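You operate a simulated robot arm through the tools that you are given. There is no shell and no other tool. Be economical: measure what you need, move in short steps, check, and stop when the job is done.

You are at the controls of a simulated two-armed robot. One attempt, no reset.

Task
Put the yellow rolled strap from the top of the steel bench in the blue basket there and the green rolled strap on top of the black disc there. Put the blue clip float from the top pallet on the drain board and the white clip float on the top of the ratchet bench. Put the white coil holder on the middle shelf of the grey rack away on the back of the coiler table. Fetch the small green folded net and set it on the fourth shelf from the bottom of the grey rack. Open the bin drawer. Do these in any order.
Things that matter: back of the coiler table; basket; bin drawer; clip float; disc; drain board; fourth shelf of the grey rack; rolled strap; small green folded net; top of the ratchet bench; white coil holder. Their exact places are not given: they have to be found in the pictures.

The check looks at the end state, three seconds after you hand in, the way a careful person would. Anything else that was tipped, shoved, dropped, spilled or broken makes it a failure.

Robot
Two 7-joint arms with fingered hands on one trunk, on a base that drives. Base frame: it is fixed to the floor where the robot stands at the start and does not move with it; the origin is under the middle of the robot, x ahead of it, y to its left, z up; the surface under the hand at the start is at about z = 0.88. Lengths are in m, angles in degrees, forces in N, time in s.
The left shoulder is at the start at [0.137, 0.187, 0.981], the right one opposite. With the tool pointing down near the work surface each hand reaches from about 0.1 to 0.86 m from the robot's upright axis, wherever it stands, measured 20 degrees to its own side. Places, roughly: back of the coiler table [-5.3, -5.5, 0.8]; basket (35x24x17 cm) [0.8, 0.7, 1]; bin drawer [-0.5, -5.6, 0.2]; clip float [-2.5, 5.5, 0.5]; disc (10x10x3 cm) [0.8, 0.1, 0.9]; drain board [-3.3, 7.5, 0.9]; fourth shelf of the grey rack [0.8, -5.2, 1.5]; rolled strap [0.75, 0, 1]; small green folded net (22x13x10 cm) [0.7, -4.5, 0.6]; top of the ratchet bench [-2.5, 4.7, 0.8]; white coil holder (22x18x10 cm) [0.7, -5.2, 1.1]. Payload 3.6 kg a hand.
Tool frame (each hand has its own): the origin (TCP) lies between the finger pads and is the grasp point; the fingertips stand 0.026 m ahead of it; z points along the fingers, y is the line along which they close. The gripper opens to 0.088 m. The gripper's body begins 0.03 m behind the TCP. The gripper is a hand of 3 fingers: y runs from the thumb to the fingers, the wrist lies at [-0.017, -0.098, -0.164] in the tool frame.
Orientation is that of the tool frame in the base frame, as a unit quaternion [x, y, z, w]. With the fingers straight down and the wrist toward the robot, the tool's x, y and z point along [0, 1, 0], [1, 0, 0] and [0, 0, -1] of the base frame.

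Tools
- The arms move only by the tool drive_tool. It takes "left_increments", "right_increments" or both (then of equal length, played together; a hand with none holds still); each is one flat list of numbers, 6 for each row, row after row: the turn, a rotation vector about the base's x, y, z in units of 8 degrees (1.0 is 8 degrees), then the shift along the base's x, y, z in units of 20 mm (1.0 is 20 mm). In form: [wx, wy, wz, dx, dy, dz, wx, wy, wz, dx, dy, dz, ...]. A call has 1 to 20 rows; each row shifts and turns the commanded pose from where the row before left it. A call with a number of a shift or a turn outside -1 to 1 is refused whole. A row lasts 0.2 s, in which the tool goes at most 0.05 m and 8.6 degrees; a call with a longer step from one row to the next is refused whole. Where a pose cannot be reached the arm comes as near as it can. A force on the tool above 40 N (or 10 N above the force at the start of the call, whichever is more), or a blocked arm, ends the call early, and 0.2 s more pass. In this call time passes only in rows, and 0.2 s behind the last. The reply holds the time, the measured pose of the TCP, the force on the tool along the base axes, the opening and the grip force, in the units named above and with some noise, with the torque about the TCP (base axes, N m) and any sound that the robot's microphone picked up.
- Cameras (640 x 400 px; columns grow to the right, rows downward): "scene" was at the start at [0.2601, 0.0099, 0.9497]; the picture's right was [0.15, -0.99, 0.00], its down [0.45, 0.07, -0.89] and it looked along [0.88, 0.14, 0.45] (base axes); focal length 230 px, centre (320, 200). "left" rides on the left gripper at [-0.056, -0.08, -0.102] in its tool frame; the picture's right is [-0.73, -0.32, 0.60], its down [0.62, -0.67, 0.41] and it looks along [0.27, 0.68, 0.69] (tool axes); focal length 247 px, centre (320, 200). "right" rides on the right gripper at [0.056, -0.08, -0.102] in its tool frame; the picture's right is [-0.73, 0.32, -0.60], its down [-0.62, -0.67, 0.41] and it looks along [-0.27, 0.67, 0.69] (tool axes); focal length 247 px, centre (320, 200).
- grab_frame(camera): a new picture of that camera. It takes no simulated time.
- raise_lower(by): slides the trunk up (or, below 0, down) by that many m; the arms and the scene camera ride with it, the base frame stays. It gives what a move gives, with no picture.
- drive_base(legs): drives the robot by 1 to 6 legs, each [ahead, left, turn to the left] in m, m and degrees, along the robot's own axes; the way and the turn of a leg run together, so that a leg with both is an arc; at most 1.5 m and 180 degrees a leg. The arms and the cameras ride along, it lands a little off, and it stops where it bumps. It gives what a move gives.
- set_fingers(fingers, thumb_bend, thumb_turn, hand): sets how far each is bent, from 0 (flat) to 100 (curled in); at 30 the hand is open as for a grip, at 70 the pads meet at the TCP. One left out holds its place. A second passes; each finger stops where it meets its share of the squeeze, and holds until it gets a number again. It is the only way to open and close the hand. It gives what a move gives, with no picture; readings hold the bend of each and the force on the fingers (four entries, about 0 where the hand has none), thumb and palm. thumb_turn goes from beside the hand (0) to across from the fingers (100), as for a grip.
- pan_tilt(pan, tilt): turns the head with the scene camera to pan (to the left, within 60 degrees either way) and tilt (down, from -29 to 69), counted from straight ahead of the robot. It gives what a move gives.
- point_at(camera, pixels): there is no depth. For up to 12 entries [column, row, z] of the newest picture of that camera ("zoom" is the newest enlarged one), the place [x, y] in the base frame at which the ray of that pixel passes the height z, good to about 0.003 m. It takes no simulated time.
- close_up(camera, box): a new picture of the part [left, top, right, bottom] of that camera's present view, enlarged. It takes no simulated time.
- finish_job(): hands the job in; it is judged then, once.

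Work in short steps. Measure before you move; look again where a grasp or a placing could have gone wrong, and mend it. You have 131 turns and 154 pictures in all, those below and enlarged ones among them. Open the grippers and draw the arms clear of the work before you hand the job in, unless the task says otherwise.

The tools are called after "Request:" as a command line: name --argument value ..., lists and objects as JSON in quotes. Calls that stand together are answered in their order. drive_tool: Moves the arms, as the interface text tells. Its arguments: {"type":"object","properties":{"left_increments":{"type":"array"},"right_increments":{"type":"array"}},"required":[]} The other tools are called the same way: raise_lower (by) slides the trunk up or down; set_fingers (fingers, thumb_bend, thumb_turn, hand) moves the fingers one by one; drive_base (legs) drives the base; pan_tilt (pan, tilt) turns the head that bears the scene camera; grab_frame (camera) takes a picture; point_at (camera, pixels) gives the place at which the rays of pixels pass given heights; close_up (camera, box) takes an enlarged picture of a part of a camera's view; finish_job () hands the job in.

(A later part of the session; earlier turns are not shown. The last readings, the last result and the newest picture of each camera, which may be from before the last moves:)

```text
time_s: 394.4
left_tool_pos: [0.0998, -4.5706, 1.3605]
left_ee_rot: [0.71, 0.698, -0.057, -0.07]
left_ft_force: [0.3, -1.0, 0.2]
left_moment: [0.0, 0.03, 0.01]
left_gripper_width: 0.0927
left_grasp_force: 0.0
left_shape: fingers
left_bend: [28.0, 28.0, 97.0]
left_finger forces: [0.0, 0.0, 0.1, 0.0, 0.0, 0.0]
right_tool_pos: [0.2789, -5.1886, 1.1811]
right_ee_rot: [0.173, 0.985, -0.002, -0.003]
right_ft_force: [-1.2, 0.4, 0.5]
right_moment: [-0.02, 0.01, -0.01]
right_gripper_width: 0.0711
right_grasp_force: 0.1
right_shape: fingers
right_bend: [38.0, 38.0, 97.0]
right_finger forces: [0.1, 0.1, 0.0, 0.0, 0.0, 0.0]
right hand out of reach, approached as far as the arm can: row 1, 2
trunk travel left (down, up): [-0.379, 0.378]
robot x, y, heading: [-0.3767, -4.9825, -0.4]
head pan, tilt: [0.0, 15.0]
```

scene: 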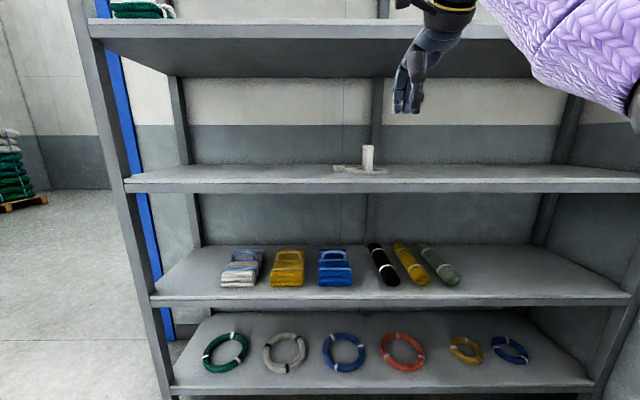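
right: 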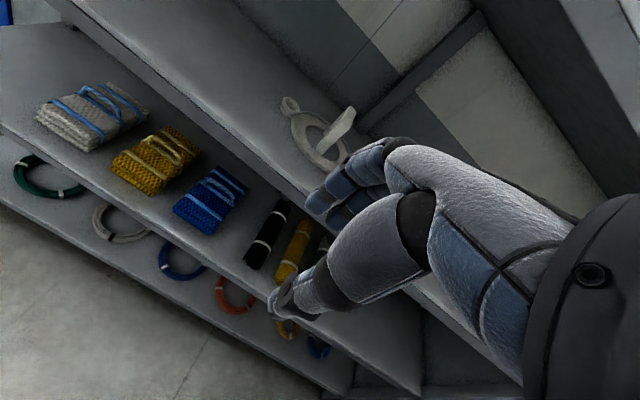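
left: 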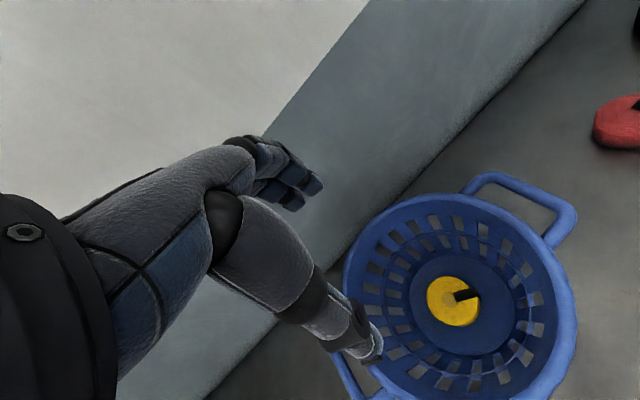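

The commanded point seems too near rather than too far; command outward 0.12 m.

Request:
drive_tool --right_increments '[0, 0, 0, 1, 0, 0, 0, 0, 0, 1, 0, 0, 0, 0, 0, 1, 0, 0, 0, 0, 0, 1, 0, 0, 0, 0, 0, 1, 0, 0, 0, 0, 0, 1, 0, 0]'

```text
time_s: 395.8
left_tool_pos: [0.0993, -4.5692, 1.3613]
left_ee_rot: [0.711, 0.698, -0.058, -0.07]
left_ft_force: [0.3, -0.4, -0.4]
left_moment: [0.01, 0.0, -0.02]
left_gripper_width: 0.0926
left_grasp_force: 0.1
left_shape: fingers
left_bend: [28.0, 28.0, 97.0]
left_finger forces: [0.1, 0.0, 0.0, 0.1, 0.0, 0.0]
right_tool_pos: [0.2849, -5.1874, 1.1623]
right_ee_rot: [0.174, 0.985, -0.002, -0.004]
right_ft_force: [-0.6, 0.5, -0.4]
right_moment: [0.01, 0.02, 0.02]
right_gripper_width: 0.071
right_grasp_force: 0.1
right_shape: fingers
right_bend: [38.0, 38.0, 97.0]
right_finger forces: [0.0, 0.0, 0.0, 0.0, 0.0, 0.1]
right hand out of reach, approached as far as the arm can: row 1, 2, 3, 4, 5, 6
trunk travel left (down, up): [-0.379, 0.378]
robot x, y, heading: [-0.3732, -4.9794, -0.4]
head pan, tilt: [0.0, 15.0]
```

Wrist flexion limits that yaw. Better: keep yaw 0 and clamp the arch lengthwise (≈0.10 m) with a wide-open hand. Rotate back 70° and test the wide opening.

Request:
drive_tool --right_increments '[0, 0, -0.8, -0.3, 0, 0, 0, 0, -0.8, -0.3, 0, 0, 0, 0, -0.8, -0.3, 0, 0, 0, 0, -0.8, -0.3, 0, 0, 0, 0, -0.8, -0.3, 0, 0, 0, 0, -0.8, -0.3, 0, 0, 0, 0, -0.8, -0.3, 0, 0, 0, 0, -0.8, -0.3, 0, 0, 0, 0, -0.8, -0.3, 0, 0, 0, 0, -0.8, -0.3, 0, 0, 0, 0, -0.75, 0, 0, 0]'

Request:
set_fingers --hand "right" --fingers 14 --thumb_bend 14

Request:
grab_frame --camera "right"

```text
time_s: 398.2
left_tool_pos: [0.1, -4.5694, 1.3603]
left_ee_rot: [0.71, 0.699, -0.058, -0.07]
left_ft_force: [0.3, -0.8, 0.5]
left_moment: [0.01, 0.0, -0.04]
left_gripper_width: 0.0928
left_grasp_force: 0.0
left_shape: fingers
left_bend: [28.0, 28.0, 97.0]
left_finger forces: [0.1, 0.0, 0.0, 0.0, 0.0, 0.0]
right_tool_pos: [0.3595, -5.1943, 1.19]
right_ee_rot: [0.708, 0.706, -0.001, -0.005]
right_ft_force: [0.1, -0.1, 0.4]
right_moment: [-0.02, 0.0, 0.0]
right_gripper_width: 0.0709
right_grasp_force: 0.0
right_shape: fingers
right_bend: [38.0, 38.0, 97.0]
right_finger forces: [0.0, 0.0, 0.0, 0.1, 0.1, 0.1]
right hand out of reach, approached as far as the arm can: row 1, 2, 3, 4, 5, 6, 7, 8, 9, 10
trunk travel left (down, up): [-0.379, 0.378]
robot x, y, heading: [-0.3713, -4.98, -0.3]
head pan, tilt: [0.0, 15.0]
```

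```text
time_s: 399.2
left_tool_pos: [0.1, -4.5701, 1.3608]
left_ee_rot: [0.71, 0.698, -0.058, -0.07]
left_ft_force: [0.8, -1.1, -0.8]
left_moment: [-0.04, 0.0, -0.01]
left_gripper_width: 0.0928
left_grasp_force: 0.1
left_shape: fingers
left_bend: [28.0, 28.0, 97.0]
left_finger forces: [0.1, 0.0, 0.0, 0.1, 0.0, 0.1]
right_tool_pos: [0.3593, -5.1951, 1.1898]
right_ee_rot: [0.708, 0.707, 0.0, -0.004]
right_ft_force: [0.0, -0.8, 0.0]
right_moment: [0.0, 0.01, 0.01]
right_gripper_width: 0.1204
right_grasp_force: 0.2
right_shape: fingers
right_bend: [14.0, 14.0, 97.0]
right_finger forces: [0.0, 0.0, 0.0, 0.1, 0.0, 0.1]
trunk travel left (down, up): [-0.379, 0.378]
robot x, y, heading: [-0.3744, -4.9763, -0.5]
head pan, tilt: [0.0, 15.0]
```

```text
27 pictures are left
```

right: 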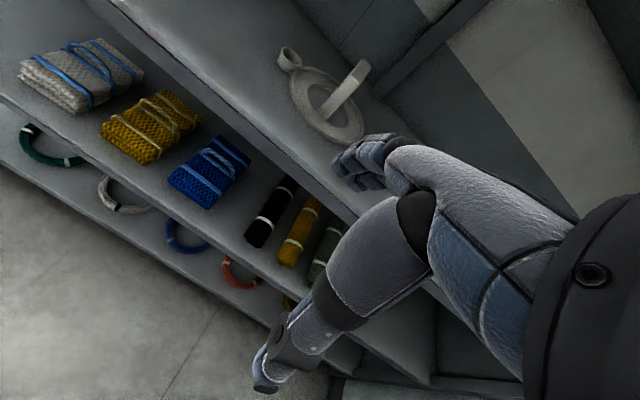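

Opening is 0.12 m now. Measure the bar from this view and drive in.

Request:
point_at --camera "right" --pixels '[[350, 86, 1.13], [361, 63, 1.13], [345, 83, 1.13], [368, 66, 1.13], [324, 113, 1.045]]'

Request:
drive_base --legs '[[0.34, 0.033, 0.4]]'

Request:
grab_frame --camera "right"

Request:
grab_frame --camera "scene"

```text
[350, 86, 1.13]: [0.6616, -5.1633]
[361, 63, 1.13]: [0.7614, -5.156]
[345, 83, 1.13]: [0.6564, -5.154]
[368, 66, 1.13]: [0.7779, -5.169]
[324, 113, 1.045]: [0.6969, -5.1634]
```

```text
time_s: 401.5
left_tool_pos: [0.4373, -4.5293, 1.3608]
left_ee_rot: [0.706, 0.703, -0.058, -0.069]
left_ft_force: [0.8, 0.3, 0.3]
left_moment: [0.01, -0.02, -0.02]
left_gripper_width: 0.0926
left_grasp_force: 0.0
left_shape: fingers
left_bend: [28.0, 28.0, 97.0]
left_finger forces: [0.1, 0.0, 0.0, 0.0, 0.0, 0.0]
right_tool_pos: [0.706, -5.151, 1.1892]
right_ee_rot: [0.702, 0.712, 0.0, -0.005]
right_ft_force: [-0.3, -0.2, -0.5]
right_moment: [0.0, 0.04, 0.01]
right_gripper_width: 0.1207
right_grasp_force: 0.1
right_shape: fingers
right_bend: [14.0, 14.0, 97.0]
right_finger forces: [0.0, 0.1, 0.0, 0.0, 0.1, 0.0]
trunk travel left (down, up): [-0.379, 0.378]
robot x, y, heading: [-0.0302, -4.9503, 0.5]
head pan, tilt: [0.0, 15.0]
```

```text
26 pictures are left
```

right: 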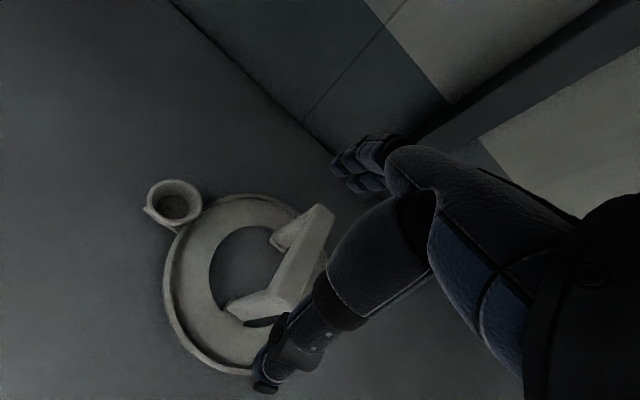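

```text
25 pictures are left
```

scene: 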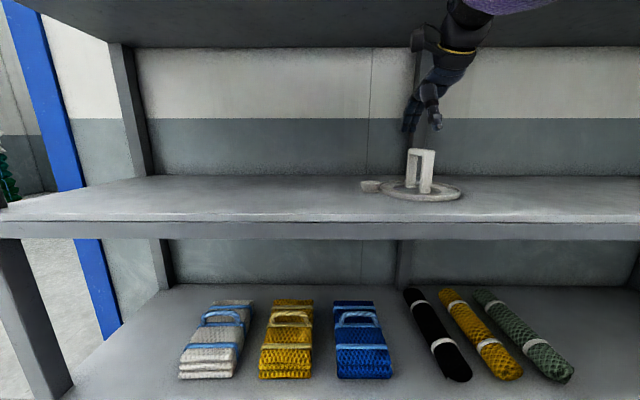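

Measure the bar here: near end ≈(283,302), far end ≈(322,212).

Request:
point_at --camera "right" --pixels '[[285, 300, 1.13], [322, 212, 1.13], [268, 290, 1.13], [315, 206, 1.13], [240, 308, 1.05], [278, 243, 1.05]]'

Request:
close_up --camera "right" --box '[200, 190, 360, 340]'

```text
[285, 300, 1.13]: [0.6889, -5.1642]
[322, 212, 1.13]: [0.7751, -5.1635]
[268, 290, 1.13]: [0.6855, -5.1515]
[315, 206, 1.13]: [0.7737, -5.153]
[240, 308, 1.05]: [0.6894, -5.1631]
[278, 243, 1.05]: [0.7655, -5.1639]
```

```text
2.67 times, centred on (280, 265) of right
```

zoom: 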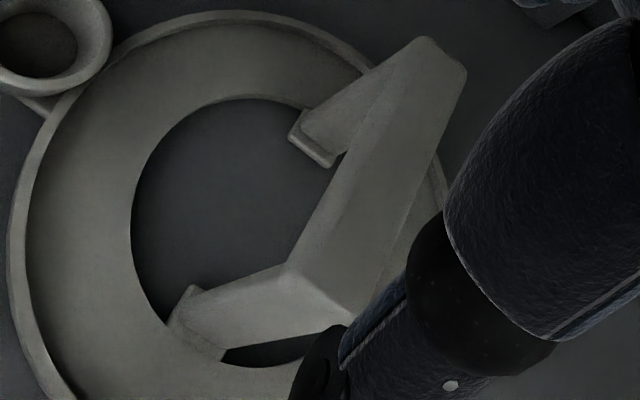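

Bar: x 0.686–0.776, centre (0.731,−5.162). Shift and descend to z≈1.106.

Request:
drive_tool --right_increments '[0, 0, 0, 0.62, -0.27, 0, 0, 0, 0, 0.62, -0.27, 0]'

Request:
drive_tool --right_increments '[0, 0, 0, 0, 0, -0.7, 0, 0, 0, 0, 0, -0.7, 0, 0, 0, 0, 0, -0.7, 0, 0, 0, 0, 0, -0.7, 0, 0, 0, 0, 0, -0.7, 0, 0, 0, 0, 0, -0.6]'

Request:
grab_frame --camera "scene"

```text
time_s: 402.1
left_tool_pos: [0.4355, -4.5298, 1.3615]
left_ee_rot: [0.705, 0.703, -0.058, -0.07]
left_ft_force: [-0.2, 0.3, -0.6]
left_moment: [-0.01, 0.02, 0.02]
left_gripper_width: 0.0929
left_grasp_force: 0.1
left_shape: fingers
left_bend: [28.0, 28.0, 97.0]
left_finger forces: [0.0, 0.0, 0.0, 0.0, 0.1, 0.0]
right_tool_pos: [0.709, -5.1629, 1.1865]
right_ee_rot: [0.701, 0.713, 0.0, -0.005]
right_ft_force: [-0.2, -0.2, -0.6]
right_moment: [0.02, -0.02, -0.02]
right_gripper_width: 0.1204
right_grasp_force: 0.0
right_shape: fingers
right_bend: [14.0, 14.0, 97.0]
right_finger forces: [0.0, 0.0, 0.0, 0.0, 0.0, 0.1]
right hand out of reach, approached as far as the arm can: row 1, 2
trunk travel left (down, up): [-0.379, 0.378]
robot x, y, heading: [-0.0343, -4.9486, 0.4]
head pan, tilt: [0.0, 15.0]
```

```text
time_s: 403.6
left_tool_pos: [0.437, -4.5305, 1.3612]
left_ee_rot: [0.705, 0.703, -0.059, -0.069]
left_ft_force: [0.7, 0.0, -1.9]
left_moment: [0.02, 0.0, 0.03]
left_gripper_width: 0.0927
left_grasp_force: 0.0
left_shape: fingers
left_bend: [28.0, 28.0, 97.0]
left_finger forces: [0.0, 0.0, 0.0, 0.1, 0.1, 0.1]
right_tool_pos: [0.7221, -5.1621, 1.1207]
right_ee_rot: [0.702, 0.712, 0.011, 0.005]
right_ft_force: [-5.7, 0.6, 17.3]
right_moment: [-0.05, 0.21, 0.01]
right_gripper_width: 0.1254
right_grasp_force: 12.6
right_shape: fingers
right_bend: [13.0, 10.0, 97.0]
right_finger forces: [1.1, 7.3, 0.1, 0.0, 16.6, 0.0]
right hand out of reach, approached as far as the arm can: row 3
trunk travel left (down, up): [-0.379, 0.378]
robot x, y, heading: [-0.03, -4.9534, 0.3]
head pan, tilt: [0.0, 15.0]
stopped in row 6 (right hand): the force on the tool passed its limit at 41 N (the readings are from after the stop); the commanded pose is now the measured one
```

```text
23 pictures are left
```

scene: 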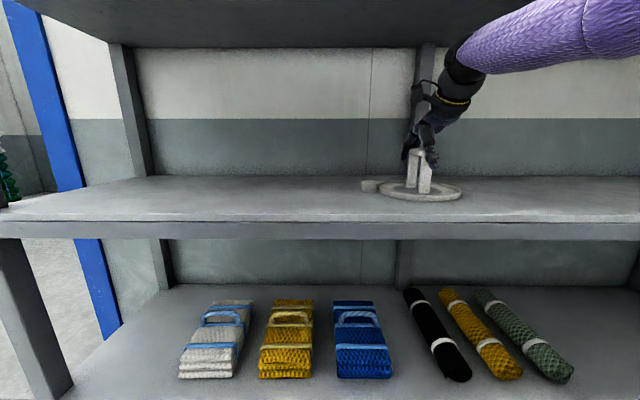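

Both thumb and fingers touch the ends of the arch – straddling it. Close here.

Request:
set_fingers --hand "right" --fingers 60 --thumb_bend 60

Request:
close_up --camera "scene" --box '[340, 100, 500, 220]'

Request:
grab_frame --camera "right"

```text
time_s: 404.6
left_tool_pos: [0.4328, -4.5312, 1.3616]
left_ee_rot: [0.705, 0.703, -0.057, -0.069]
left_ft_force: [0.6, 0.0, 0.1]
left_moment: [0.01, -0.01, 0.0]
left_gripper_width: 0.0928
left_grasp_force: 0.1
left_shape: fingers
left_bend: [28.0, 28.0, 97.0]
left_finger forces: [0.1, 0.1, 0.0, 0.0, 0.0, 0.0]
right_tool_pos: [0.7181, -5.1641, 1.1189]
right_ee_rot: [0.702, 0.712, 0.009, 0.005]
right_ft_force: [-6.4, -3.6, 22.3]
right_moment: [0.1, 0.91, 0.43]
right_gripper_width: 0.1081
right_grasp_force: 60.6
right_shape: fingers
right_bend: [27.0, 43.0, 95.0]
right_finger forces: [2.5, 51.5, 0.1, 0.0, 66.5, 0.0]
trunk travel left (down, up): [-0.379, 0.378]
robot x, y, heading: [-0.0317, -4.9505, 0.4]
head pan, tilt: [0.0, 15.0]
```

```text
3.33 times, centred on (420, 160) of scene
```

zoom: 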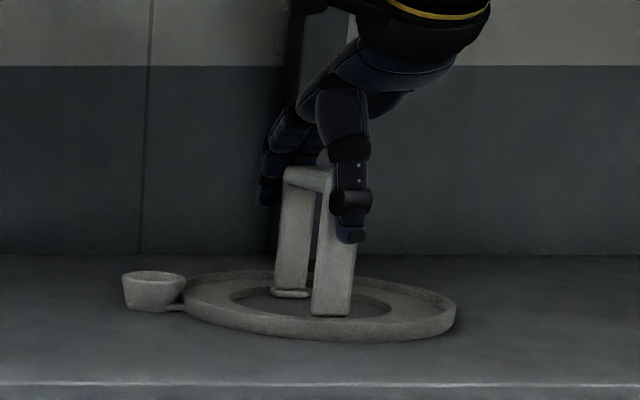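

```text
21 pictures are left
```

right: 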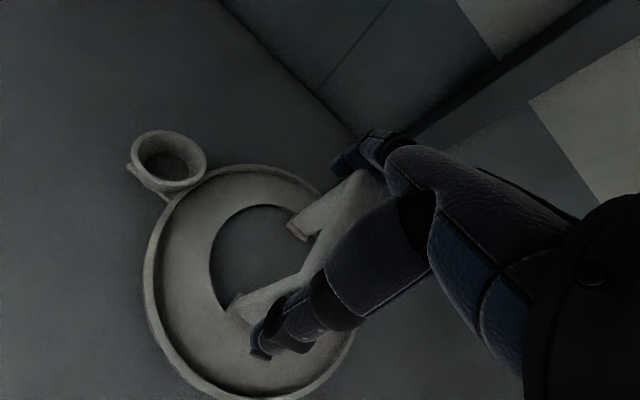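

Clamped at 60 N. Lift 5 cm and check.

Request:
drive_tool --right_increments '[0, 0, 0, 0, 0, 0.5, 0, 0, 0, 0, 0, 0.7, 0, 0, 0, 0, 0, 0.7, 0, 0, 0, 0, 0, 0.7]'

Request:
grab_frame --camera "right"

```text
time_s: 405.6
left_tool_pos: [0.4359, -4.5313, 1.3607]
left_ee_rot: [0.705, 0.703, -0.057, -0.07]
left_ft_force: [-0.7, -0.9, 0.5]
left_moment: [0.0, 0.01, 0.01]
left_gripper_width: 0.0924
left_grasp_force: 0.0
left_shape: fingers
left_bend: [28.0, 28.0, 97.0]
left_finger forces: [0.0, 0.1, 0.0, 0.0, 0.0, 0.1]
right_tool_pos: [0.7132, -5.1618, 1.1648]
right_ee_rot: [0.701, 0.713, 0.007, 0.001]
right_ft_force: [-0.5, -0.1, -2.2]
right_moment: [-0.04, -0.02, 0.0]
right_gripper_width: 0.1074
right_grasp_force: 47.1
right_shape: fingers
right_bend: [27.0, 45.0, 93.0]
right_finger forces: [2.7, 44.5, 0.1, 0.0, 46.7, 0.0]
right hand out of reach, approached as far as the arm can: row 4
trunk travel left (down, up): [-0.379, 0.378]
robot x, y, heading: [-0.0295, -4.9466, 0.3]
head pan, tilt: [0.0, 15.0]
```

```text
20 pictures are left
```

right: 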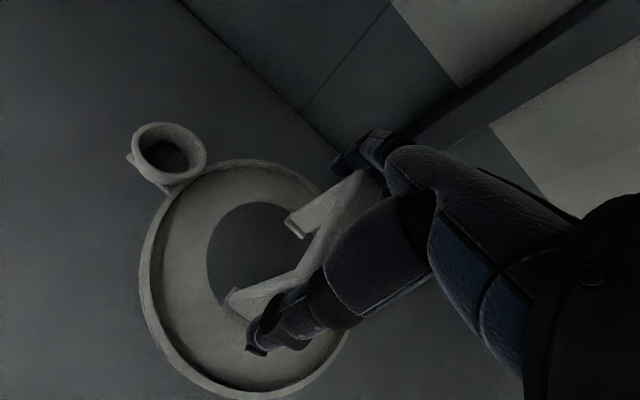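

Holder lifted cleanly. Back out, move north a little, turn west and look for the route to the coiler table.

Request:
drive_base --legs '[[-0.45, 0, 0], [0, 0.4, 0], [0, 0, 178]]'

Request:
pan_tilt --pan 20 --tilt 15

Request:
grab_frame --camera "scene"

```text
time_s: 417.8
left_tool_pos: [-0.9532, -4.9641, 1.3619]
left_ee_rot: [-0.701, 0.707, -0.07, 0.059]
left_ft_force: [1.2, 0.4, -0.2]
left_moment: [-0.03, 0.0, 0.01]
left_gripper_width: 0.0926
left_grasp_force: 0.1
left_shape: fingers
left_bend: [28.0, 28.0, 97.0]
left_finger forces: [0.0, 0.0, 0.0, 0.0, 0.0, 0.0]
right_tool_pos: [-1.2266, -4.331, 1.1641]
right_ee_rot: [0.711, -0.703, -0.002, 0.007]
right_ft_force: [-1.2, -0.2, -1.1]
right_moment: [0.02, -0.01, 0.0]
right_gripper_width: 0.1047
right_grasp_force: 41.1
right_shape: fingers
right_bend: [28.0, 47.0, 93.0]
right_finger forces: [2.3, 39.3, 0.0, 0.0, 40.5, 0.0]
trunk travel left (down, up): [-0.379, 0.378]
robot x, y, heading: [-0.4797, -4.5485, -180.2]
head pan, tilt: [0.0, 15.0]
```

```text
time_s: 418.7
left_tool_pos: [-0.9533, -4.9657, 1.3622]
left_ee_rot: [-0.702, 0.707, -0.07, 0.059]
left_ft_force: [-0.5, 1.0, -0.3]
left_moment: [0.01, -0.01, 0.02]
left_gripper_width: 0.093
left_grasp_force: 0.1
left_shape: fingers
left_bend: [28.0, 28.0, 97.0]
left_finger forces: [0.1, 0.0, 0.1, 0.0, 0.0, 0.0]
right_tool_pos: [-1.2275, -4.3299, 1.1646]
right_ee_rot: [0.71, -0.704, -0.002, 0.007]
right_ft_force: [-0.5, -0.6, -1.2]
right_moment: [-0.02, 0.0, 0.02]
right_gripper_width: 0.1051
right_grasp_force: 40.8
right_shape: fingers
right_bend: [28.0, 47.0, 93.0]
right_finger forces: [2.3, 39.3, 0.1, 0.0, 40.6, 0.0]
trunk travel left (down, up): [-0.379, 0.378]
robot x, y, heading: [-0.4823, -4.553, -180.0]
head pan, tilt: [20.0, 15.0]
```

```text
19 pictures are left
```

scene: 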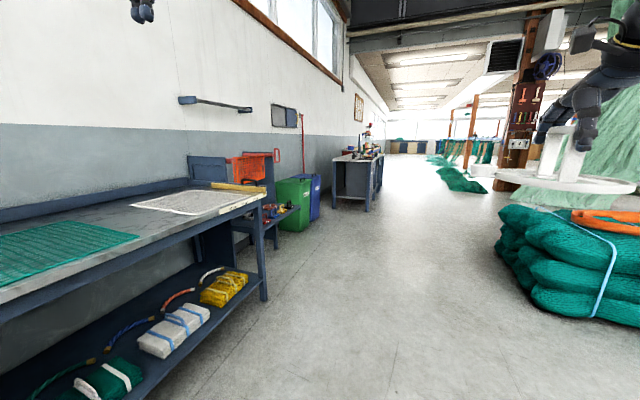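

The aisle is open westward. Measure the net pile and the far table (coiler) floor points, and re-squeeze the grip.

Request:
point_at --camera "scene" --pixels '[[500, 268, 0], [585, 320, 0], [370, 212, 0], [335, 208, 0], [382, 190, 0], [300, 232, 0], [262, 300, 0], [372, 163, 0.8], [333, 160, 0.8]]'

Request:
set_fingers --hand "right" --fingers 75 --thumb_bend 75

```text
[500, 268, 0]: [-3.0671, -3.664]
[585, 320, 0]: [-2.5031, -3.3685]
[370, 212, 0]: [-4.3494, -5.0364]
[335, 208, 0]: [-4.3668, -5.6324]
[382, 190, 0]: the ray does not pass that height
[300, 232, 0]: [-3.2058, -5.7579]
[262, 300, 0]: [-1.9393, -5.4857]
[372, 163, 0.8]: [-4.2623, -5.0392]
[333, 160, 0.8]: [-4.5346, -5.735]
```

```text
time_s: 419.7
left_tool_pos: [-0.9541, -4.9641, 1.361]
left_ee_rot: [-0.701, 0.707, -0.07, 0.057]
left_ft_force: [0.3, 0.5, -0.6]
left_moment: [0.02, 0.03, 0.05]
left_gripper_width: 0.0924
left_grasp_force: 0.0
left_shape: fingers
left_bend: [28.0, 28.0, 97.0]
left_finger forces: [0.0, 0.1, 0.0, 0.0, 0.0, 0.0]
right_tool_pos: [-1.2278, -4.3316, 1.1654]
right_ee_rot: [0.71, -0.704, -0.003, 0.007]
right_ft_force: [-0.1, -0.3, -1.6]
right_moment: [0.0, -0.03, 0.0]
right_gripper_width: 0.0994
right_grasp_force: 52.0
right_shape: fingers
right_bend: [27.0, 60.0, 93.0]
right_finger forces: [2.4, 49.4, 0.0, 0.0, 53.0, 0.1]
trunk travel left (down, up): [-0.379, 0.378]
robot x, y, heading: [-0.484, -4.552, -180.2]
head pan, tilt: [20.0, 15.0]
```

Coiler table front corner is (−4.35,−5.04), extending west. Drive west along the aisle to x≈−4.85 and look left onto it.

Request:
drive_base --legs '[[1.48, 0, 0], [1.45, -0.08, 0], [1.42, -0.1, 0]]'

Request:
pan_tilt --pan 58 --tilt 22

Request:
grab_frame --camera "scene"

```text
time_s: 440.5
left_tool_pos: [-5.2982, -4.7852, 1.3605]
left_ee_rot: [0.705, -0.703, 0.07, -0.058]
left_ft_force: [0.2, 0.6, 0.7]
left_moment: [0.0, 0.03, 0.0]
left_gripper_width: 0.0928
left_grasp_force: 0.0
left_shape: fingers
left_bend: [28.0, 28.0, 97.0]
left_finger forces: [0.0, 0.0, 0.0, 0.0, 0.0, 0.0]
right_tool_pos: [-5.5797, -4.1537, 1.1647]
right_ee_rot: [0.714, -0.7, -0.002, 0.007]
right_ft_force: [0.9, 0.1, -1.6]
right_moment: [0.02, 0.0, 0.0]
right_gripper_width: 0.0993
right_grasp_force: 52.0
right_shape: fingers
right_bend: [27.0, 60.0, 93.0]
right_finger forces: [2.4, 48.9, 0.1, 0.0, 52.3, 0.1]
trunk travel left (down, up): [-0.379, 0.378]
robot x, y, heading: [-4.8334, -4.3637, -179.2]
head pan, tilt: [20.0, 15.0]
```

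```text
time_s: 441.6
left_tool_pos: [-5.2973, -4.7849, 1.3608]
left_ee_rot: [0.705, -0.703, 0.07, -0.059]
left_ft_force: [-0.2, -0.7, -0.4]
left_moment: [0.0, -0.02, -0.01]
left_gripper_width: 0.0925
left_grasp_force: 0.1
left_shape: fingers
left_bend: [28.0, 28.0, 97.0]
left_finger forces: [0.0, 0.0, 0.0, 0.0, 0.1, 0.0]
right_tool_pos: [-5.5791, -4.1549, 1.1644]
right_ee_rot: [0.715, -0.7, -0.002, 0.007]
right_ft_force: [0.7, 0.4, -2.6]
right_moment: [0.02, -0.06, -0.01]
right_gripper_width: 0.0992
right_grasp_force: 51.1
right_shape: fingers
right_bend: [27.0, 60.0, 93.0]
right_finger forces: [2.5, 49.0, 0.0, 0.1, 52.4, 0.0]
trunk travel left (down, up): [-0.379, 0.378]
robot x, y, heading: [-4.835, -4.3624, -179.2]
head pan, tilt: [58.0, 22.0]
```

```text
18 pictures are left
```

scene: 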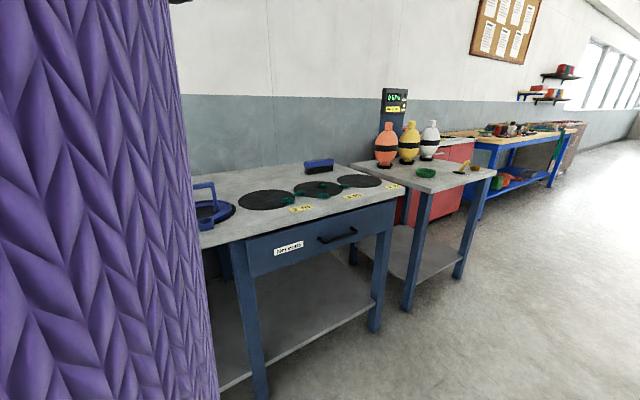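

Zoom on the table and measure.

Request:
close_up --camera "scene" --box '[190, 140, 410, 280]'

Request:
point_at --camera "scene" --pixels '[[400, 192, 0.8], [332, 163, 0.8], [203, 236, 0.8], [265, 200, 0.8], [318, 187, 0.8], [360, 181, 0.8], [318, 172, 0.8], [210, 213, 0.8], [262, 398, 0.0], [375, 330, 0], [235, 170, 0.8]]'

```text
2.86 times, centred on (300, 210) of scene
```

zoom: 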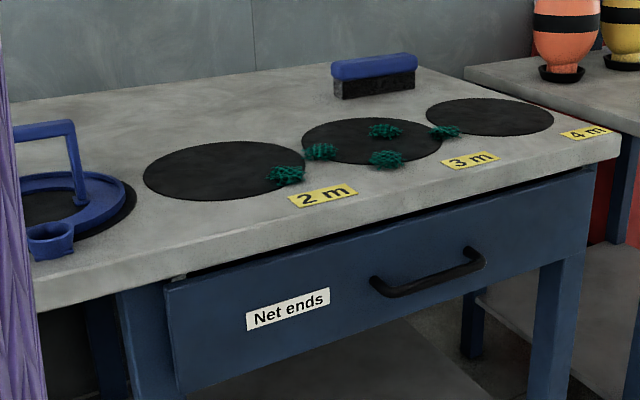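

```text
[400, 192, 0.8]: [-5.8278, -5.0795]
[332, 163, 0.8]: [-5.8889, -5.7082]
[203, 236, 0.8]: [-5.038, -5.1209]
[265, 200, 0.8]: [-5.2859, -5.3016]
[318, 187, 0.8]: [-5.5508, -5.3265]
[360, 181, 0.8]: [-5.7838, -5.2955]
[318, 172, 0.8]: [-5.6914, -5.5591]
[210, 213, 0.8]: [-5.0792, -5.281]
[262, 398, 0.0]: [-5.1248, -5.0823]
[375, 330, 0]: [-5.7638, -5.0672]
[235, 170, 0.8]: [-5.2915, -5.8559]
```

This is it: the "2 m/3 m/4 m" table, back strip behind the discs. Target ≈(−5.35,−5.53), z 0.80. Raise a bit, turn to heading −45°, and move the base to (−5.31,−4.72).

Request:
raise_lower --by 0.15

Request:
drive_base --legs '[[0, 0, 134], [-0.08, -0.58, 0]]'

Request:
pan_tilt --pan -50 --tilt 35

Request:
grab_frame --camera "scene"

```text
time_s: 443.3
left_tool_pos: [-5.2994, -4.7849, 1.5102]
left_ee_rot: [0.705, -0.703, 0.069, -0.059]
left_ft_force: [-0.1, 0.7, 0.0]
left_moment: [-0.01, 0.01, 0.0]
left_gripper_width: 0.0929
left_grasp_force: 0.1
left_shape: fingers
left_bend: [28.0, 28.0, 97.0]
left_finger forces: [0.0, 0.1, 0.0, 0.0, 0.1, 0.0]
right_tool_pos: [-5.5605, -4.1553, 1.352]
right_ee_rot: [0.714, -0.7, -0.021, 0.025]
right_ft_force: [0.2, 0.2, -2.0]
right_moment: [0.03, -0.04, 0.02]
right_gripper_width: 0.0994
right_grasp_force: 51.3
right_shape: fingers
right_bend: [27.0, 60.0, 93.0]
right_finger forces: [2.4, 48.4, 0.0, 0.1, 52.1, 0.0]
trunk travel left (down, up): [-0.529, 0.228]
robot x, y, heading: [-4.8329, -4.3621, -179.3]
head pan, tilt: [58.0, 22.0]
```

```text
time_s: 452.1
left_tool_pos: [-4.6653, -4.745, 1.5116]
left_ee_rot: [0.922, 0.375, -0.027, -0.086]
left_ft_force: [0.1, -0.1, -0.2]
left_moment: [-0.01, 0.02, -0.02]
left_gripper_width: 0.0926
left_grasp_force: 0.1
left_shape: fingers
left_bend: [28.0, 28.0, 97.0]
left_finger forces: [0.0, 0.0, 0.0, 0.0, 0.0, 0.0]
right_tool_pos: [-4.9366, -5.372, 1.3542]
right_ee_rot: [0.923, 0.384, 0.017, 0.029]
right_ft_force: [-0.3, -0.1, -1.3]
right_moment: [0.02, 0.05, -0.03]
right_gripper_width: 0.0978
right_grasp_force: 42.9
right_shape: fingers
right_bend: [27.0, 62.0, 93.0]
right_finger forces: [2.4, 40.5, 0.1, 0.0, 42.9, 0.1]
trunk travel left (down, up): [-0.529, 0.228]
robot x, y, heading: [-5.2917, -4.699, -45.3]
head pan, tilt: [58.0, 22.0]
```

```text
time_s: 453.9
left_tool_pos: [-4.6648, -4.7443, 1.5112]
left_ee_rot: [0.922, 0.375, -0.027, -0.087]
left_ft_force: [0.4, -0.2, 1.1]
left_moment: [-0.02, -0.02, -0.02]
left_gripper_width: 0.0928
left_grasp_force: 0.0
left_shape: fingers
left_bend: [28.0, 28.0, 97.0]
left_finger forces: [0.0, 0.0, 0.0, 0.0, 0.0, 0.1]
right_tool_pos: [-4.9374, -5.3729, 1.3525]
right_ee_rot: [0.923, 0.384, 0.016, 0.029]
right_ft_force: [0.3, -0.2, -1.2]
right_moment: [0.01, 0.03, 0.01]
right_gripper_width: 0.0976
right_grasp_force: 42.4
right_shape: fingers
right_bend: [27.0, 62.0, 93.0]
right_finger forces: [2.1, 40.4, 0.0, 0.0, 42.9, 0.0]
trunk travel left (down, up): [-0.529, 0.228]
robot x, y, heading: [-5.291, -4.7046, -45.3]
head pan, tilt: [-50.0, 35.0]
```

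```text
16 pictures are left
```

scene: 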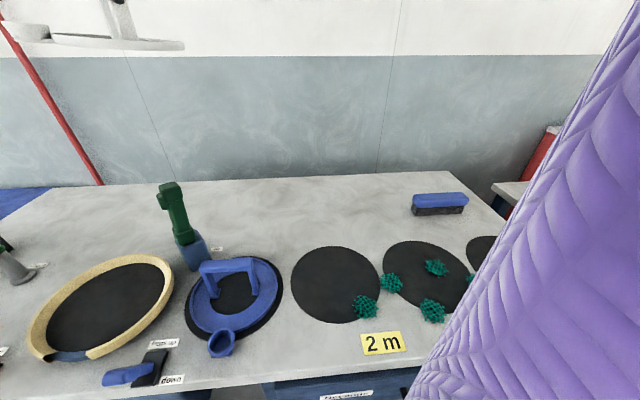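

The back strip between the green post (185,240) and the brush (440,205) is free. Measure the target spot (325,208).

Request:
point_at --camera "scene" --pixels '[[325, 208, 0.8], [330, 176, 0.8], [335, 248, 0.8], [240, 258, 0.8], [200, 268, 0.8], [415, 214, 0.8], [300, 208, 0.8]]'

```text
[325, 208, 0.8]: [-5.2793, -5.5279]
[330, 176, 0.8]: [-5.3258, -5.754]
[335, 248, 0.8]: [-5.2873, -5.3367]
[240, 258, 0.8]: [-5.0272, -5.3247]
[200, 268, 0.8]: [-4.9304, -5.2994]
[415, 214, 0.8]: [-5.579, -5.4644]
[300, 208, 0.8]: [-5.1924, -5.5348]
```

Place centre at (−5.28,−5.52). Swing the arm there with −35° yaw, then lower the trunk 0.3.

Request:
drive_tool --right_increments '[0, 0, -0.245, -0.95, -0.41, 0, 0, 0, -0.245, -0.95, -0.41, 0, 0, 0, -0.245, -0.95, -0.41, 0, 0, 0, -0.245, -0.95, -0.41, 0, 0, 0, -0.245, -0.95, -0.41, 0, 0, 0, -0.245, -0.95, -0.41, 0, 0, 0, -0.245, -0.95, -0.41, 0, 0, 0, -0.245, -0.95, -0.41, 0, 0, 0, -0.245, -0.95, -0.41, 0, 0, 0, -0.245, -0.95, -0.41, 0, 0, 0, -0.245, -0.95, -0.41, 0, 0, 0, -0.245, -0.95, -0.41, 0, 0, 0, -0.245, -0.95, -0.41, 0, 0, 0, -0.245, -0.95, -0.41, 0, 0, 0, -0.245, -0.95, -0.41, 0, 0, 0, -0.245, -0.95, -0.41, 0, 0, 0, -0.245, -0.95, -0.41, 0, 0, 0, -0.245, -0.95, -0.41, 0]'

Request:
raise_lower --by -0.3

Request:
grab_frame --camera "right"

```text
time_s: 457.7
left_tool_pos: [-4.6661, -4.7456, 1.5115]
left_ee_rot: [0.923, 0.374, -0.027, -0.086]
left_ft_force: [0.7, -0.2, 0.5]
left_moment: [0.02, 0.01, -0.01]
left_gripper_width: 0.0927
left_grasp_force: 0.0
left_shape: fingers
left_bend: [28.0, 28.0, 97.0]
left_finger forces: [0.1, 0.0, 0.0, 0.1, 0.1, 0.0]
right_tool_pos: [-5.278, -5.5198, 1.3532]
right_ee_rot: [0.996, 0.086, 0.006, 0.033]
right_ft_force: [-0.3, 0.0, -1.2]
right_moment: [0.03, 0.03, -0.01]
right_gripper_width: 0.0971
right_grasp_force: 42.1
right_shape: fingers
right_bend: [27.0, 62.0, 93.0]
right_finger forces: [2.0, 39.4, 0.0, 0.0, 41.6, 0.0]
trunk travel left (down, up): [-0.529, 0.228]
robot x, y, heading: [-5.2933, -4.7014, -45.3]
head pan, tilt: [-50.0, 35.0]
```

```text
time_s: 460.7
left_tool_pos: [-4.6668, -4.7431, 1.2117]
left_ee_rot: [0.923, 0.374, -0.027, -0.087]
left_ft_force: [-0.8, -0.6, -0.9]
left_moment: [0.05, 0.01, 0.0]
left_gripper_width: 0.0929
left_grasp_force: 0.1
left_shape: fingers
left_bend: [28.0, 28.0, 97.0]
left_finger forces: [0.1, 0.0, 0.0, 0.0, 0.0, 0.1]
right_tool_pos: [-5.2788, -5.5183, 1.0535]
right_ee_rot: [0.996, 0.086, 0.007, 0.032]
right_ft_force: [0.0, -0.8, -1.6]
right_moment: [0.0, 0.01, -0.01]
right_gripper_width: 0.0975
right_grasp_force: 40.6
right_shape: fingers
right_bend: [27.0, 62.0, 93.0]
right_finger forces: [1.8, 38.9, 0.1, 0.1, 41.1, 0.1]
trunk travel left (down, up): [-0.229, 0.528]
robot x, y, heading: [-5.2947, -4.7012, -45.3]
head pan, tilt: [-50.0, 35.0]
```

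```text
15 pictures are left
```

right: 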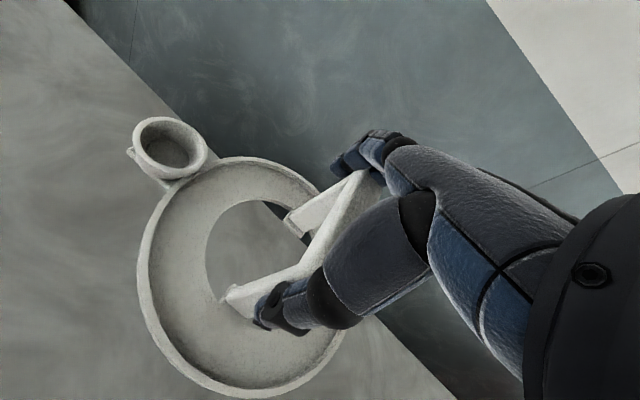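

Level the hand (3.6°) and lower to z≈0.90, then in small steps.

Request:
drive_tool --right_increments '[0.15, 0.05, 0, 0, 0, -1, 0.15, 0.05, 0, 0, 0, -1, 0.15, 0.04, 0, 0, 0, -1, 0, 0, 0, 0, 0, -1, 0, 0, 0, 0, 0, -1, 0, 0, 0, 0, 0, -1, 0, 0, 0, 0, 0, -1, 0, 0, 0, 0, 0, -0.6]'

Request:
drive_tool --right_increments '[0, 0, 0, 0, 0, -0.25, 0, 0, 0, 0, 0, -0.25]'

Request:
grab_frame --camera "scene"

```text
time_s: 462.6
left_tool_pos: [-4.6666, -4.7444, 1.2115]
left_ee_rot: [0.923, 0.374, -0.028, -0.087]
left_ft_force: [-0.7, -0.1, 0.6]
left_moment: [0.04, 0.04, 0.01]
left_gripper_width: 0.0926
left_grasp_force: 0.0
left_shape: fingers
left_bend: [28.0, 28.0, 97.0]
left_finger forces: [0.0, 0.0, 0.0, 0.0, 0.0, 0.1]
right_tool_pos: [-5.2756, -5.5236, 0.9191]
right_ee_rot: [0.996, 0.085, 0.007, 0.022]
right_ft_force: [1.1, 0.2, 18.4]
right_moment: [0.28, 0.09, 0.01]
right_gripper_width: 0.0973
right_grasp_force: 45.1
right_shape: fingers
right_bend: [28.0, 64.0, 93.0]
right_finger forces: [2.5, 42.8, 0.0, 0.0, 44.4, 0.1]
trunk travel left (down, up): [-0.229, 0.528]
robot x, y, heading: [-5.2925, -4.7015, -45.2]
head pan, tilt: [-50.0, 35.0]
stopped in row 8 (right hand): the force on the tool passed its limit at 45 N (the readings are from after the stop); the commanded pose is now the measured one
```

```text
time_s: 463.1
left_tool_pos: [-4.6659, -4.7432, 1.2116]
left_ee_rot: [0.923, 0.374, -0.027, -0.088]
left_ft_force: [0.3, -0.1, -1.0]
left_moment: [0.01, -0.01, 0.0]
left_gripper_width: 0.0929
left_grasp_force: 0.1
left_shape: fingers
left_bend: [28.0, 28.0, 97.0]
left_finger forces: [0.0, 0.0, 0.0, 0.0, 0.0, 0.0]
right_tool_pos: [-5.2774, -5.5275, 0.9192]
right_ee_rot: [0.996, 0.083, 0.009, 0.03]
right_ft_force: [0.7, -0.2, 17.4]
right_moment: [0.48, 0.13, 0.03]
right_gripper_width: 0.0978
right_grasp_force: 45.3
right_shape: fingers
right_bend: [28.0, 63.0, 93.0]
right_finger forces: [2.7, 43.1, 0.0, 0.0, 44.1, 0.0]
trunk travel left (down, up): [-0.229, 0.528]
robot x, y, heading: [-5.2909, -4.6961, -45.4]
head pan, tilt: [-50.0, 35.0]
stopped in row 2 (right hand): the force on the tool passed its limit at 43 N (the readings are from after the stop); the commanded pose is now the measured one
```

```text
14 pictures are left
```

scene: 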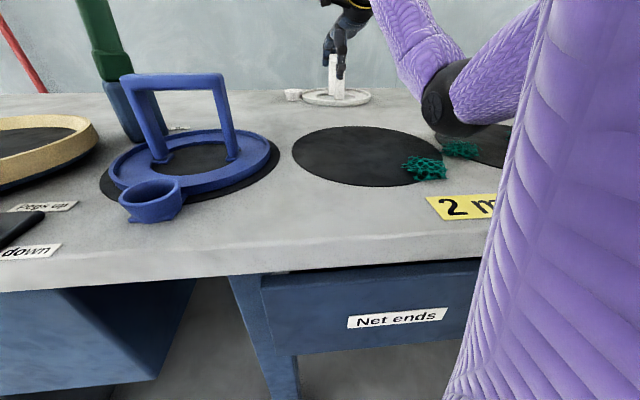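

Contact: the holder is down on the back of the table (z≈0.84). Open wide and lift straight up.

Request:
drive_tool --right_increments '[0, 0, 0, 0, 0, 0.1]'

Request:
set_fingers --hand "right" --fingers 12 --thumb_bend 12

Request:
drive_tool --right_increments '[0, 0, 0, 0, 0, 0.5, 0, 0, 0, 0, 0, 1, 0, 0, 0, 0, 0, 1, 0, 0, 0, 0, 0, 1, 0, 0, 0, 0, 0, 1, 0, 0, 0, 0, 0, 1, 0, 0, 0, 0, 0, 1]'

Request:
grab_frame --camera "scene"

```text
time_s: 463.5
left_tool_pos: [-4.6661, -4.7423, 1.2108]
left_ee_rot: [0.923, 0.374, -0.028, -0.086]
left_ft_force: [-0.1, -0.2, 0.3]
left_moment: [-0.02, 0.0, 0.02]
left_gripper_width: 0.0927
left_grasp_force: 0.0
left_shape: fingers
left_bend: [28.0, 28.0, 97.0]
left_finger forces: [0.0, 0.1, 0.1, 0.0, 0.1, 0.0]
right_tool_pos: [-5.2761, -5.5272, 0.9174]
right_ee_rot: [0.996, 0.083, 0.008, 0.028]
right_ft_force: [0.9, -2.7, 18.7]
right_moment: [0.16, 0.09, -0.01]
right_gripper_width: 0.098
right_grasp_force: 45.3
right_shape: fingers
right_bend: [28.0, 63.0, 93.0]
right_finger forces: [2.7, 45.3, 0.0, 0.0, 42.7, 0.0]
trunk travel left (down, up): [-0.229, 0.528]
robot x, y, heading: [-5.2912, -4.7022, -45.2]
head pan, tilt: [-50.0, 35.0]
```

```text
time_s: 464.5
left_tool_pos: [-4.665, -4.7429, 1.2113]
left_ee_rot: [0.923, 0.374, -0.027, -0.085]
left_ft_force: [-0.5, 0.6, -0.8]
left_moment: [0.02, 0.0, 0.0]
left_gripper_width: 0.0926
left_grasp_force: 0.0
left_shape: fingers
left_bend: [28.0, 28.0, 97.0]
left_finger forces: [0.0, 0.0, 0.1, 0.1, 0.0, 0.0]
right_tool_pos: [-5.2764, -5.5253, 0.9164]
right_ee_rot: [0.996, 0.083, 0.007, 0.028]
right_ft_force: [2.3, -3.7, 16.8]
right_moment: [-0.69, 0.02, -0.04]
right_gripper_width: 0.1291
right_grasp_force: 8.8
right_shape: fingers
right_bend: [11.0, 12.0, 97.0]
right_finger forces: [3.0, 11.4, 0.0, 0.0, 2.6, 0.0]
trunk travel left (down, up): [-0.229, 0.528]
robot x, y, heading: [-5.2903, -4.7019, -45.3]
head pan, tilt: [-50.0, 35.0]
```

```text
time_s: 466.1
left_tool_pos: [-4.665, -4.7448, 1.2111]
left_ee_rot: [0.923, 0.374, -0.026, -0.087]
left_ft_force: [0.6, 0.0, 0.6]
left_moment: [0.01, -0.01, -0.01]
left_gripper_width: 0.0926
left_grasp_force: 0.0
left_shape: fingers
left_bend: [28.0, 28.0, 97.0]
left_finger forces: [0.0, 0.1, 0.1, 0.0, 0.0, 0.1]
right_tool_pos: [-5.2771, -5.5265, 1.0444]
right_ee_rot: [0.996, 0.084, 0.005, 0.025]
right_ft_force: [0.0, 0.3, -0.6]
right_moment: [0.0, 0.0, -0.03]
right_gripper_width: 0.1249
right_grasp_force: 0.1
right_shape: fingers
right_bend: [12.0, 12.0, 97.0]
right_finger forces: [0.0, 0.0, 0.0, 0.0, 0.0, 0.0]
trunk travel left (down, up): [-0.229, 0.528]
robot x, y, heading: [-5.2869, -4.6999, -45.1]
head pan, tilt: [-50.0, 35.0]
```

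```text
13 pictures are left
```

scene: 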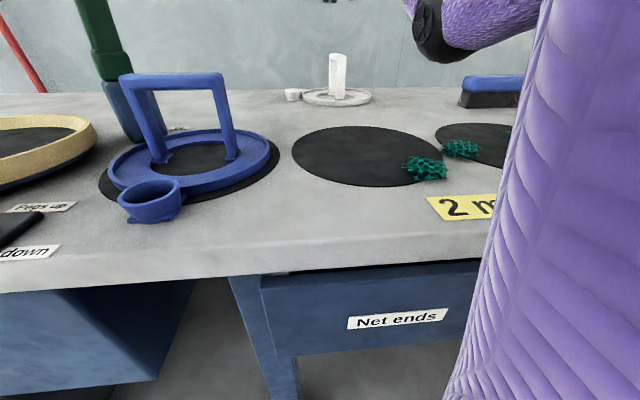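

Holder placed upright on the back. Now the bin drawer: raise, back off, fold the right arm, and drive east to (−0.6,−4.35), facing south.

Request:
raise_lower --by 0.2

Request:
drive_base --legs '[[-0.26, 0.26, 0], [0, 0, 45]]'

Request:
drive_tool --right_increments '[0, 0, 0.36, 0, 1, 0, 0, 0, 0.36, 0, 1, 0, 0, 0, 0.36, 0, 1, 0, 0, 0, 0.36, 0, 1, 0, 0, 0, 0.36, 0, 1, 0, 0, 0, 0.36, 0, 1, 0, 0, 0, 0.36, 0, 1, 0, 0, 0, 0.36, 0, 1, 0, 0, 0, 0.36, 0, 1, 0, 0, 0, 0.36, 0, 1, 0, 0, 0, 0.36, 0, 1, 0, 0, 0, 0.36, 0, 1, 0]'

Request:
drive_base --legs '[[1.45, 0, 0], [1.45, 0, 0], [1.45, 0, 0], [0.4, 0, 0], [0, 0, -90]]'

Request:
pan_tilt --pan 0 --tilt 40

Request:
grab_frame --camera "scene"

```text
time_s: 468.3
left_tool_pos: [-4.6644, -4.7446, 1.4103]
left_ee_rot: [0.922, 0.376, -0.028, -0.087]
left_ft_force: [0.1, -0.7, -0.6]
left_moment: [-0.01, 0.0, 0.01]
left_gripper_width: 0.0929
left_grasp_force: 0.1
left_shape: fingers
left_bend: [28.0, 28.0, 97.0]
left_finger forces: [0.1, 0.1, 0.1, 0.0, 0.1, 0.1]
right_tool_pos: [-5.2764, -5.5274, 1.245]
right_ee_rot: [0.996, 0.083, 0.007, 0.025]
right_ft_force: [-0.7, 0.2, 1.3]
right_moment: [-0.03, -0.03, 0.01]
right_gripper_width: 0.125
right_grasp_force: 0.1
right_shape: fingers
right_bend: [12.0, 12.0, 97.0]
right_finger forces: [0.0, 0.1, 0.0, 0.1, 0.0, 0.0]
trunk travel left (down, up): [-0.429, 0.328]
robot x, y, heading: [-5.2933, -4.7042, -45.4]
head pan, tilt: [-50.0, 35.0]
```

```text
time_s: 472.7
left_tool_pos: [-4.8235, -3.9256, 1.4105]
left_ee_rot: [0.704, 0.704, -0.059, -0.07]
left_ft_force: [0.1, 0.2, 0.6]
left_moment: [0.01, -0.03, -0.02]
left_gripper_width: 0.0929
left_grasp_force: 0.0
left_shape: fingers
left_bend: [28.0, 28.0, 97.0]
left_finger forces: [0.0, 0.0, 0.0, 0.0, 0.0, 0.1]
right_tool_pos: [-4.6865, -4.907, 1.2442]
right_ee_rot: [0.885, 0.465, 0.017, 0.02]
right_ft_force: [-0.8, -0.3, 0.6]
right_moment: [-0.01, -0.02, -0.01]
right_gripper_width: 0.1251
right_grasp_force: 0.0
right_shape: fingers
right_bend: [12.0, 12.0, 97.0]
right_finger forces: [0.1, 0.0, 0.0, 0.0, 0.0, 0.0]
trunk travel left (down, up): [-0.429, 0.328]
robot x, y, heading: [-5.285, -4.3449, 0.5]
head pan, tilt: [-50.0, 35.0]
```

```text
time_s: 475.3
left_tool_pos: [-4.8233, -3.9239, 1.4107]
left_ee_rot: [0.703, 0.705, -0.059, -0.069]
left_ft_force: [-0.4, 0.3, 0.6]
left_moment: [-0.01, 0.03, 0.02]
left_gripper_width: 0.0926
left_grasp_force: 0.0
left_shape: fingers
left_bend: [28.0, 28.0, 97.0]
left_finger forces: [0.1, 0.0, 0.0, 0.0, 0.1, 0.0]
right_tool_pos: [-4.6875, -4.6659, 1.2438]
right_ee_rot: [0.706, 0.707, 0.022, 0.015]
right_ft_force: [0.7, 0.3, -0.4]
right_moment: [0.0, -0.01, 0.0]
right_gripper_width: 0.1249
right_grasp_force: 0.0
right_shape: fingers
right_bend: [12.0, 12.0, 97.0]
right_finger forces: [0.0, 0.0, 0.0, 0.0, 0.0, 0.1]
trunk travel left (down, up): [-0.429, 0.328]
robot x, y, heading: [-5.2865, -4.3426, 0.5]
head pan, tilt: [-50.0, 35.0]
```

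```text
time_s: 502.2
left_tool_pos: [-0.1234, -4.9898, 1.4108]
left_ee_rot: [0.995, -0.041, 0.011, -0.09]
left_ft_force: [-0.3, 0.5, 0.2]
left_moment: [0.04, 0.01, -0.03]
left_gripper_width: 0.0928
left_grasp_force: 0.1
left_shape: fingers
left_bend: [28.0, 28.0, 97.0]
left_finger forces: [0.0, 0.0, 0.0, 0.0, 0.1, 0.1]
right_tool_pos: [-0.8742, -5.0624, 1.2446]
right_ee_rot: [0.999, -0.041, 0.004, 0.027]
right_ft_force: [0.0, -0.1, -0.2]
right_moment: [0.03, 0.02, 0.03]
right_gripper_width: 0.1251
right_grasp_force: 0.1
right_shape: fingers
right_bend: [12.0, 12.0, 97.0]
right_finger forces: [0.1, 0.1, 0.1, 0.2, 0.0, 0.1]
trunk travel left (down, up): [-0.429, 0.328]
robot x, y, heading: [-0.4988, -4.4928, -94.1]
head pan, tilt: [-50.0, 35.0]
```

```text
time_s: 503.4
left_tool_pos: [-0.1234, -4.9896, 1.4113]
left_ee_rot: [0.995, -0.04, 0.011, -0.091]
left_ft_force: [-0.2, -0.1, 0.0]
left_moment: [0.01, 0.02, -0.02]
left_gripper_width: 0.0924
left_grasp_force: 0.1
left_shape: fingers
left_bend: [28.0, 28.0, 97.0]
left_finger forces: [0.0, 0.1, 0.1, 0.0, 0.0, 0.0]
right_tool_pos: [-0.8736, -5.0628, 1.2429]
right_ee_rot: [0.999, -0.041, 0.004, 0.026]
right_ft_force: [-0.5, 0.7, 0.2]
right_moment: [0.0, -0.01, 0.02]
right_gripper_width: 0.125
right_grasp_force: 0.1
right_shape: fingers
right_bend: [12.0, 12.0, 97.0]
right_finger forces: [0.0, 0.1, 0.0, 0.0, 0.0, 0.0]
trunk travel left (down, up): [-0.429, 0.328]
robot x, y, heading: [-0.5012, -4.4918, -94.3]
head pan, tilt: [0.0, 40.0]
```

```text
12 pictures are left
```

scene: 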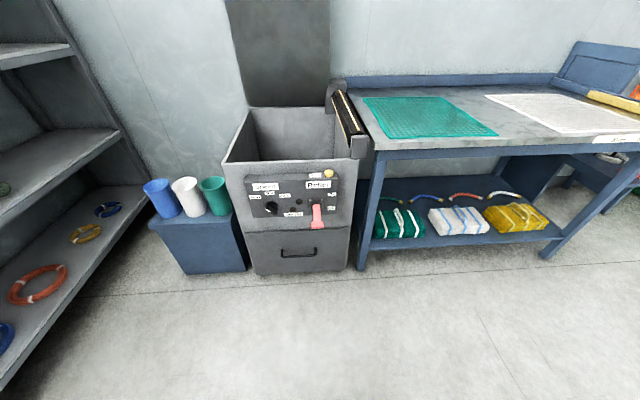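

The bin drawer is the lower front of the grey machine with a black handle at (299,254). Zoom and measure.

Request:
close_up --camera "scene" --box '[230, 170, 370, 285]'

Request:
point_at --camera "scene" --pixels '[[255, 275, 0.0], [348, 270, 0.0], [299, 254, 0.2], [299, 254, 0.15], [281, 254, 0.2], [317, 251, 0.2], [248, 233, 0.3], [352, 228, 0.3]]'

```text
3.48 times, centred on (300, 228) of scene
```

zoom: 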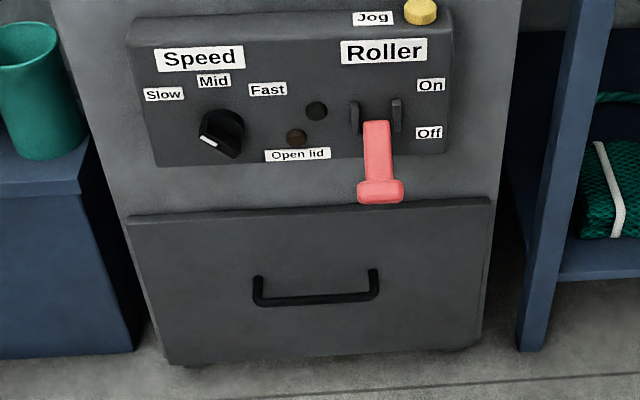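

```text
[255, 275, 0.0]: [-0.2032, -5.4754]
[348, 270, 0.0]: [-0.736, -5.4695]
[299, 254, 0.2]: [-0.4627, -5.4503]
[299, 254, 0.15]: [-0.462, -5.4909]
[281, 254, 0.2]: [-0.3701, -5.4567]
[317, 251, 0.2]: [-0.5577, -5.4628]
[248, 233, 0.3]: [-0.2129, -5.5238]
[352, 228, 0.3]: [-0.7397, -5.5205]
```

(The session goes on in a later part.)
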